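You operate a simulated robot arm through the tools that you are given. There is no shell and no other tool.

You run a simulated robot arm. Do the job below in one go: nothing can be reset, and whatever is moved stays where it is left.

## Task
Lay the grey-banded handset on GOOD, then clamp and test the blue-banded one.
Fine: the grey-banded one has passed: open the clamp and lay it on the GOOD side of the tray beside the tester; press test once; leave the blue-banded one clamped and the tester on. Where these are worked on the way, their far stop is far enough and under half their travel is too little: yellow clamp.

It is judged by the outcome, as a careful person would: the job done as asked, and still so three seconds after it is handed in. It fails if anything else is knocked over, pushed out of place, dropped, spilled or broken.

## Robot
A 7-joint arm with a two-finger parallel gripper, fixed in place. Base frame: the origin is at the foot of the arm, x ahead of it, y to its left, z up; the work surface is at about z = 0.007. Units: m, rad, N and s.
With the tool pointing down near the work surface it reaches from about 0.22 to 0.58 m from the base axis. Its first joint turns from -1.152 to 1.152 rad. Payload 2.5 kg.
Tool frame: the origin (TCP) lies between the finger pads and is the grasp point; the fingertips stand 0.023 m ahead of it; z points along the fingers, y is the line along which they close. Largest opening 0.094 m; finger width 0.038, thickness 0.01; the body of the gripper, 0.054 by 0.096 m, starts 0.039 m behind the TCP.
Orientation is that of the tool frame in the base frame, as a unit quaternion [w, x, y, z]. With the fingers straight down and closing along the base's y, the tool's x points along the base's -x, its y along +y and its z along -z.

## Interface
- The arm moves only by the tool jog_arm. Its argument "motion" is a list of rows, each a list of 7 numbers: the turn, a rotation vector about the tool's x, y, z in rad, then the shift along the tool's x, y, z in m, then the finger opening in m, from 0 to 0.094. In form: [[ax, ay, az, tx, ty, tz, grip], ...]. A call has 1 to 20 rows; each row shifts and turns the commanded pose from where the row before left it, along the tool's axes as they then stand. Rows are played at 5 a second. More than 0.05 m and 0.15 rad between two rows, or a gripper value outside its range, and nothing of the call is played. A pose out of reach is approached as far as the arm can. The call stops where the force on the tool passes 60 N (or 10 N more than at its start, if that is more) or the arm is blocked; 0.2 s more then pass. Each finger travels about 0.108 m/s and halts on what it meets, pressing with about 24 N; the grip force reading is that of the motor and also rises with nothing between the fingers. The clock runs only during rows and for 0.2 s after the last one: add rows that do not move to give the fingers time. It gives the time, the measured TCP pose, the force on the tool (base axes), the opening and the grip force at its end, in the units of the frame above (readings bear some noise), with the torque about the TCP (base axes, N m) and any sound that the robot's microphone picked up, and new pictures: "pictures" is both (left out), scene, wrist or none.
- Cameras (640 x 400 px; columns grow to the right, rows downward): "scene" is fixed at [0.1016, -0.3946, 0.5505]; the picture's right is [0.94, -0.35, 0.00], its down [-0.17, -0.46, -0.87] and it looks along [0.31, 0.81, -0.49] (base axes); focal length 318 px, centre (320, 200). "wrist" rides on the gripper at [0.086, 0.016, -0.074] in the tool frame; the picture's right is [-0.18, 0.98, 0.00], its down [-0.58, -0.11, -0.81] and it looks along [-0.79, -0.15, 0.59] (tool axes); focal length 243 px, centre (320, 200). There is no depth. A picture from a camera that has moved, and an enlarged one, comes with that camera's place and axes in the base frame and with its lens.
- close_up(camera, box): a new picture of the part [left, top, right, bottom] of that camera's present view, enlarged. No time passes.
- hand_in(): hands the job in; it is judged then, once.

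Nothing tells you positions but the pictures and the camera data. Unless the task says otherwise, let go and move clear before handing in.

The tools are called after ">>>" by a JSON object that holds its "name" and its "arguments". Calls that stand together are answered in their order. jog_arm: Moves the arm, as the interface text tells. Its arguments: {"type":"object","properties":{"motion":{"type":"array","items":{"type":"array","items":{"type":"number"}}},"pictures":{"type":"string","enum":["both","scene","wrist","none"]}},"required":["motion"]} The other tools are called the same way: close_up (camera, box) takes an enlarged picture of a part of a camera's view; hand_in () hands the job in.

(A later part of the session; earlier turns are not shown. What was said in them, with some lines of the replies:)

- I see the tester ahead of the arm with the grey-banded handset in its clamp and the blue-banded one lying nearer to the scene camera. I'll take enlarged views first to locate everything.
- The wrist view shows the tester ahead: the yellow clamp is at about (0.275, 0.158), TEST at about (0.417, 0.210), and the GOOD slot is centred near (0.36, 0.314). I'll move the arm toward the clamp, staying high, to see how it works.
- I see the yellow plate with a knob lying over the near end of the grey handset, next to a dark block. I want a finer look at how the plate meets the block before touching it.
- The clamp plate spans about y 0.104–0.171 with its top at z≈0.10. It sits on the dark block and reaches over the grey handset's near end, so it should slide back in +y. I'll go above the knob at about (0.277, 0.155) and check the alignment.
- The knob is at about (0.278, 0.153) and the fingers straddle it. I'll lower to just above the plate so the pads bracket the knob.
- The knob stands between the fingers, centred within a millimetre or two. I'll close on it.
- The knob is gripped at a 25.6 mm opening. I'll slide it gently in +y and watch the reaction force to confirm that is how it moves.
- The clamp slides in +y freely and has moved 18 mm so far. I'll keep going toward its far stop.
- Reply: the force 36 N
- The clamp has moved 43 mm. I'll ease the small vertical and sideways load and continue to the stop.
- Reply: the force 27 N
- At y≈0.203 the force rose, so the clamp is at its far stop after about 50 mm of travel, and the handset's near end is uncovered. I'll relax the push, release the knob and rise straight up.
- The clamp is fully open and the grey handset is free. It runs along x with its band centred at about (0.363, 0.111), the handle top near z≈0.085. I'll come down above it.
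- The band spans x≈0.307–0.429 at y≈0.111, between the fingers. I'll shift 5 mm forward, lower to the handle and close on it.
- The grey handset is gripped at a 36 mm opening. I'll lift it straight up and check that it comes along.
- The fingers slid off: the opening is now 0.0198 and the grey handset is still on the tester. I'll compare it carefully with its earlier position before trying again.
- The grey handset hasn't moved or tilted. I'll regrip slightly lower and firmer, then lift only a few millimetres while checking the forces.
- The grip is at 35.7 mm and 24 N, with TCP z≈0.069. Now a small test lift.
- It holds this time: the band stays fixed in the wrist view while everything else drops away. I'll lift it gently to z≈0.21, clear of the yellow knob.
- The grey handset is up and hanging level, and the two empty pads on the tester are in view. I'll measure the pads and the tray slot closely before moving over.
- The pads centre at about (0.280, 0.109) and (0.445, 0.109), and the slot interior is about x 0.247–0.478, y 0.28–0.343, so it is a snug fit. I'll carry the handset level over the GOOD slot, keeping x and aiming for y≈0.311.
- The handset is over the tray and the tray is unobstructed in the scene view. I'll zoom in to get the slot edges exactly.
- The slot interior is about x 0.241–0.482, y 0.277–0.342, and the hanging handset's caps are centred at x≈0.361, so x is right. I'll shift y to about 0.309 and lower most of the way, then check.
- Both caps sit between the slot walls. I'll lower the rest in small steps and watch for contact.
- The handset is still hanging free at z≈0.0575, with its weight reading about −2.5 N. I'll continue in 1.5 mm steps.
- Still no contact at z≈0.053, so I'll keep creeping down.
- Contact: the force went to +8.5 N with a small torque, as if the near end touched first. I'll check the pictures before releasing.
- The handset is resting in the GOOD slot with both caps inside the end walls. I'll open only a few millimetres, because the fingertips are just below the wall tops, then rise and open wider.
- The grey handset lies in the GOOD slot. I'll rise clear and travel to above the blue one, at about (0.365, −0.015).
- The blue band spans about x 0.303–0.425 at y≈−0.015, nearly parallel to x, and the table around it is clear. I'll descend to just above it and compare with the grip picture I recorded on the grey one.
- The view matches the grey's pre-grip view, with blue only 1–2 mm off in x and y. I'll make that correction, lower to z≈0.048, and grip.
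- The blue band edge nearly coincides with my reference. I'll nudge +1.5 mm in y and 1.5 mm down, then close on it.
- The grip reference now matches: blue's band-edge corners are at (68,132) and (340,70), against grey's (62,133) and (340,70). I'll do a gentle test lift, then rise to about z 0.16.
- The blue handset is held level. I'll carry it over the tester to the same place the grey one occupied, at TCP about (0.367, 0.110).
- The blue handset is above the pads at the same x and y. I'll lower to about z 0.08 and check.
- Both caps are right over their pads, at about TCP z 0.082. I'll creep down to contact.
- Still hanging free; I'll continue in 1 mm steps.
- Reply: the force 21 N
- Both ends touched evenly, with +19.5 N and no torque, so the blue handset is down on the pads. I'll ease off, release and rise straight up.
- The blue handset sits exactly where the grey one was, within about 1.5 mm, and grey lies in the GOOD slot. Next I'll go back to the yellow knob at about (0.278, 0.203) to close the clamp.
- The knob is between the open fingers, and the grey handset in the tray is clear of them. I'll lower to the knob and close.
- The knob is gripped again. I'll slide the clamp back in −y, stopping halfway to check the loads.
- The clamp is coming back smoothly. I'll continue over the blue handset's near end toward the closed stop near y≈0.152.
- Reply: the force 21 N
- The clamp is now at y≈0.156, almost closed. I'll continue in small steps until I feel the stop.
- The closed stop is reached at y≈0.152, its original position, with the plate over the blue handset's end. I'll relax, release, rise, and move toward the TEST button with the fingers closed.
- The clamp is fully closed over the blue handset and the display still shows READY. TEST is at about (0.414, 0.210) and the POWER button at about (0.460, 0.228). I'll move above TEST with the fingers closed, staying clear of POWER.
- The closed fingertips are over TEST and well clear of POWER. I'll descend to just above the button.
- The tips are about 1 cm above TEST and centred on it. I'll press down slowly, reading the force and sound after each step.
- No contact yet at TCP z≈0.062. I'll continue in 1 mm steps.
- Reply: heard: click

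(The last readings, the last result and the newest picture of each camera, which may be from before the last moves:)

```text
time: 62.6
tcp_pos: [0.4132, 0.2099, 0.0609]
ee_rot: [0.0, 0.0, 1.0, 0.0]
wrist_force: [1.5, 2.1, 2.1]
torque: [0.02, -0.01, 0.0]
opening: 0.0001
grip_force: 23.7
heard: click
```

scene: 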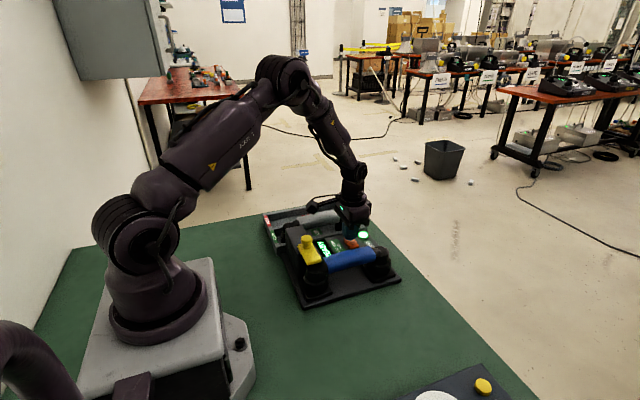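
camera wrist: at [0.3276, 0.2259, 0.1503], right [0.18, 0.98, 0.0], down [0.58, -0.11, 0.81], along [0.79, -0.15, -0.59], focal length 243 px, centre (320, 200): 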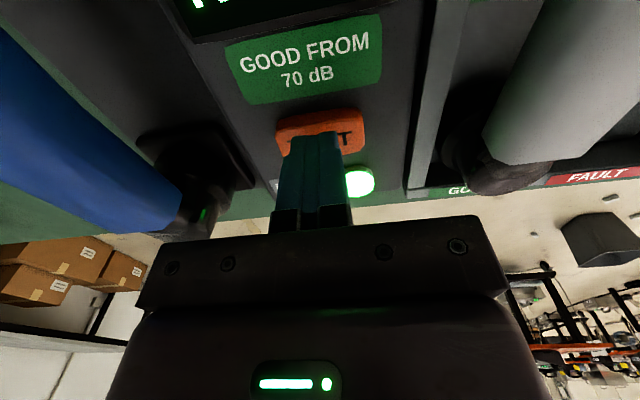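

I heard a click. I'll check the display before doing anything else.

>>> {"name": "close_up", "arguments": {"camera": "scene", "box": [290, 200, 400, 280]}}

>>> {"name": "close_up", "arguments": {"camera": "wrist", "box": [160, 0, 520, 220]}}

```text
5.00 times, centred on (345, 240) of scene
camera zoom: at [0.1016, -0.3946, 0.5505], right [0.94, -0.35, 0.0], down [-0.17, -0.46, -0.87], along [0.31, 0.81, -0.49], focal length 1591 px, centre (195, 0)
```

zoom: 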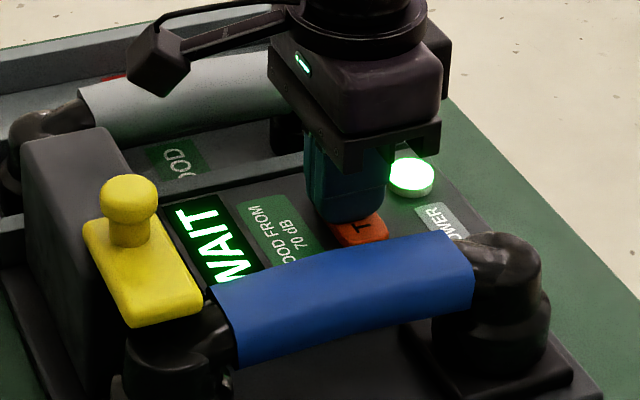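

```text
1.78 times, centred on (340, 110) of wrist
camera zoom: at [0.3279, 0.226, 0.1359], right [0.18, 0.98, 0.0], down [0.58, -0.11, 0.81], along [0.79, -0.15, -0.59], focal length 431 px, centre (284, 360)
```

zoom: 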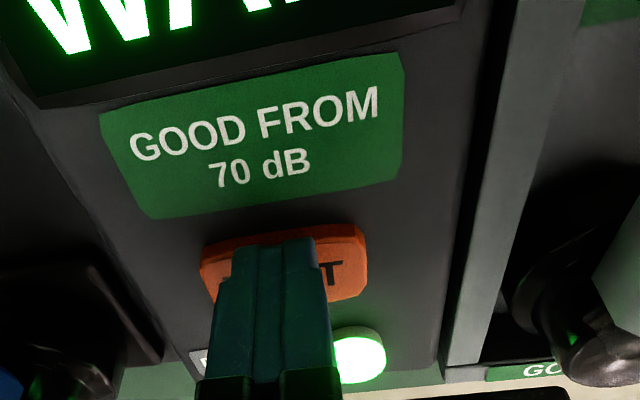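

The display changed to WAIT, so the single press registered. I'll raise the fingers straight off the button so it isn't pressed again.

>>> {"name": "jog_arm", "arguments": {"motion": [[0, 0, 0, 0, 0, -0.01, 0.0], [0, 0, 0, 0, 0, -0.03, 0.0], [0, 0, 0, 0, 0, -0.04, 0.0], [0, 0, 0, 0, 0, -0.045, 0.0], [0, 0, 0, 0.02, 0, -0.04, 0.0], [0, 0, 0, 0.03, 0, -0.02, 0.02], [0, 0, 0, 0.03, 0, 0, 0.04], [0, 0, 0, 0, 0, 0, 0.04]]}}

>>> {"name": "close_up", "arguments": {"camera": "scene", "box": [250, 180, 410, 300]}}

>>> {"name": "close_up", "arguments": {"camera": "wrist", "box": [160, 0, 520, 220]}}

```text
time: 64.4
tcp_pos: [0.3315, 0.2105, 0.2473]
ee_rot: [-0.001, 0.0, 1.0, 0.0]
wrist_force: [0.4, -0.4, 0.2]
torque: [-0.01, 0.03, 0.01]
opening: 0.0401
grip_force: 0.0
camera wrist: at [0.2466, 0.2264, 0.3211], right [0.18, 0.98, 0.0], down [0.58, -0.11, 0.81], along [0.79, -0.15, -0.59], focal length 243 px, centre (320, 200)
```

scene: 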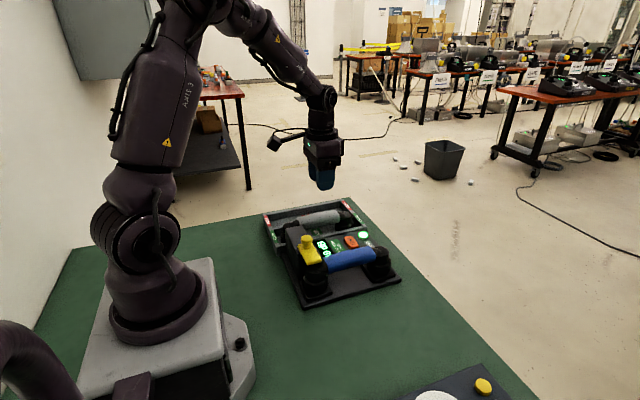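
wrist: 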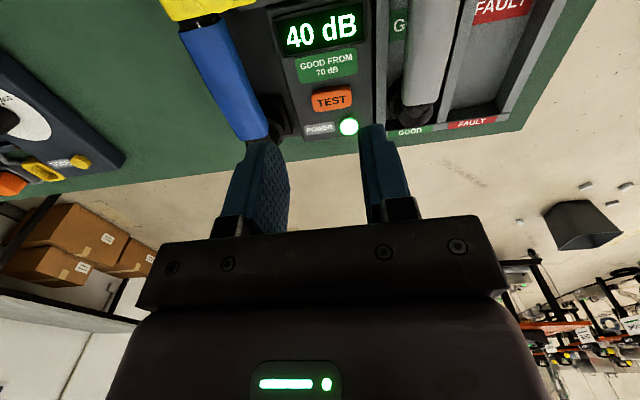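

```text
3.33 times, centred on (330, 240) of scene
camera zoom: at [0.1016, -0.3946, 0.5505], right [0.94, -0.35, 0.0], down [-0.17, -0.46, -0.87], along [0.31, 0.81, -0.49], focal length 1061 px, centre (287, 67)
```

zoom: 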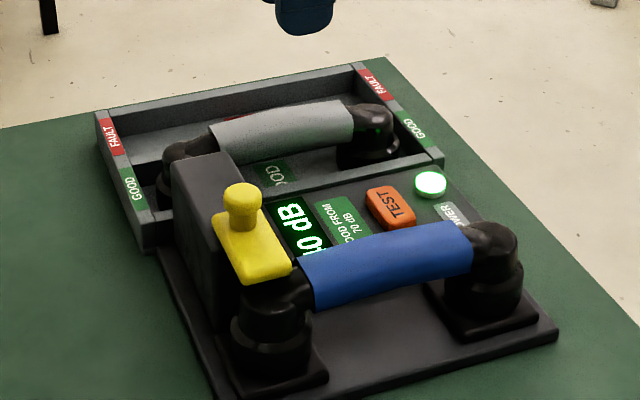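

```text
1.78 times, centred on (340, 110) of wrist
camera zoom: at [0.2466, 0.2264, 0.3211], right [0.18, 0.98, 0.0], down [0.58, -0.11, 0.81], along [0.79, -0.15, -0.59], focal length 431 px, centre (284, 360)
```

zoom: 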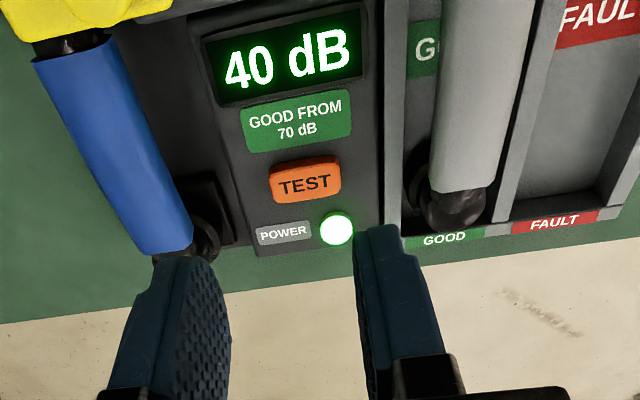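

The test ran and shows 40 dB, below the 70 dB limit. The task asks only to leave the blue handset clamped with the tester on, so I won't act on that result. I'll move the arm well clear and take a last look.

>>> {"name": "jog_arm", "arguments": {"motion": [[0, 0, 0, 0, 0.02, -0.03, 0.06], [0, 0, 0, 0, 0.03, -0.03, 0.08], [0, 0, 0, 0, 0.03, -0.01, 0.09], [0, 0, 0, 0, 0, 0, 0.09], [0, 0, 0, 0, 0, 0, 0.09], [0, 0, 0, 0, 0, 0, 0.09]]}}

>>> {"name": "close_up", "arguments": {"camera": "scene", "box": [250, 180, 410, 300]}}

>>> {"name": "close_up", "arguments": {"camera": "wrist", "box": [0, 0, 460, 200]}}

```text
time: 65.8
tcp_pos: [0.3327, 0.2893, 0.316]
ee_rot: [0.0, -0.001, 1.0, 0.0]
wrist_force: [0.0, 0.1, -0.6]
torque: [0.01, 0.03, -0.02]
opening: 0.0901
grip_force: 0.1
camera wrist: at [0.247, 0.3065, 0.3911], right [0.18, 0.98, 0.0], down [0.58, -0.11, 0.81], along [0.79, -0.15, -0.59], focal length 243 px, centre (320, 200)
```

scene: 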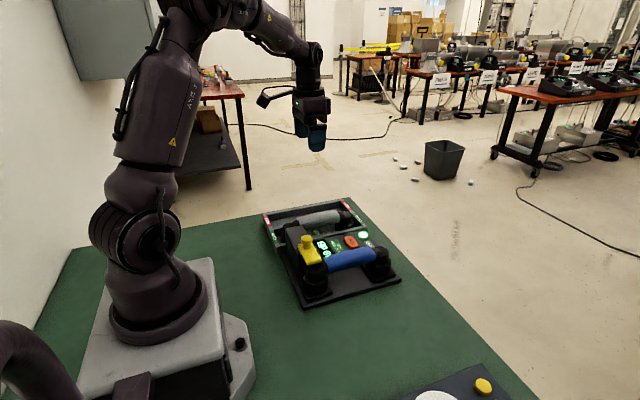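
wrist: 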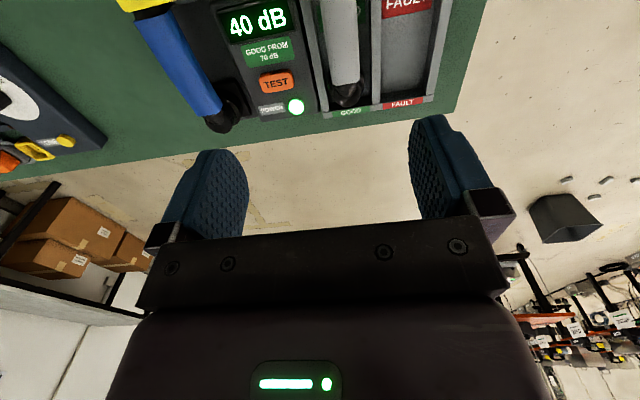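

```text
3.33 times, centred on (330, 240) of scene
camera zoom: at [0.1016, -0.3946, 0.5505], right [0.94, -0.35, 0.0], down [-0.17, -0.46, -0.87], along [0.31, 0.81, -0.49], focal length 1061 px, centre (287, 67)
```

zoom: 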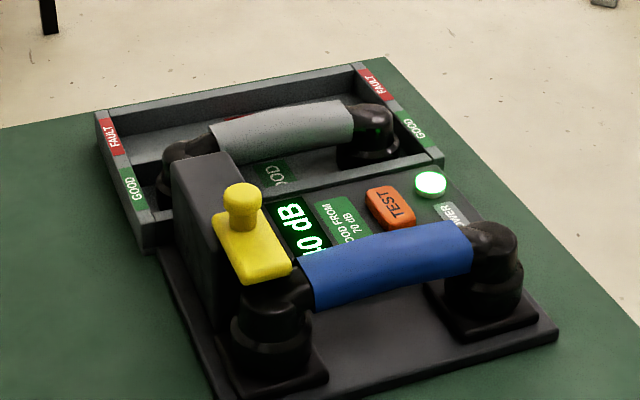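

```text
1.39 times, centred on (230, 100) of wrist
camera zoom: at [0.247, 0.3065, 0.3911], right [0.18, 0.98, 0.0], down [0.58, -0.11, 0.81], along [0.79, -0.15, -0.59], focal length 338 px, centre (445, 339)
```

zoom: 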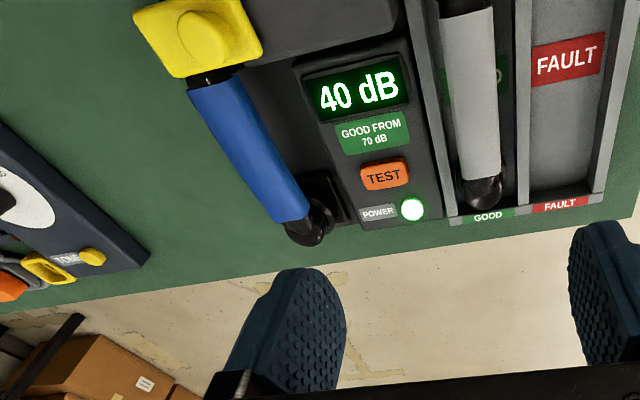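

The grey handset lies in the GOOD slot. The blue one is clamped on the tester with the clamp at its closed stop. TEST was pressed once and the tester is still on, showing 40 dB. The arm is clear and everything else is where it was, so I'm handing in.

>>> {"name": "hand_in", "arguments": {}}

```text
The job is handed in.
```

The job is handed in. The grey-banded handset is in the GOOD side of the tray. The blue-banded one is clamped on the tester, and the tester is still on.

- **Blue handset result:** it read **40 dB**, below the "good from 70 dB" limit, so it looks faulty. I left it clamped as you asked.
- **Test button:** I pressed it once. It clicked, and the display went from READY to WAIT to the reading.
- **Clamp:** I opened it to its far stop to free the grey handset, then closed it on the blue one back to its original closed stop.
- **Slip on the first lift:** the fingers slid off the grey handset on the first try. It did not move or fall, and a slightly lower grip held.

Nothing else was knocked or moved that I could see, and the arm is clear.
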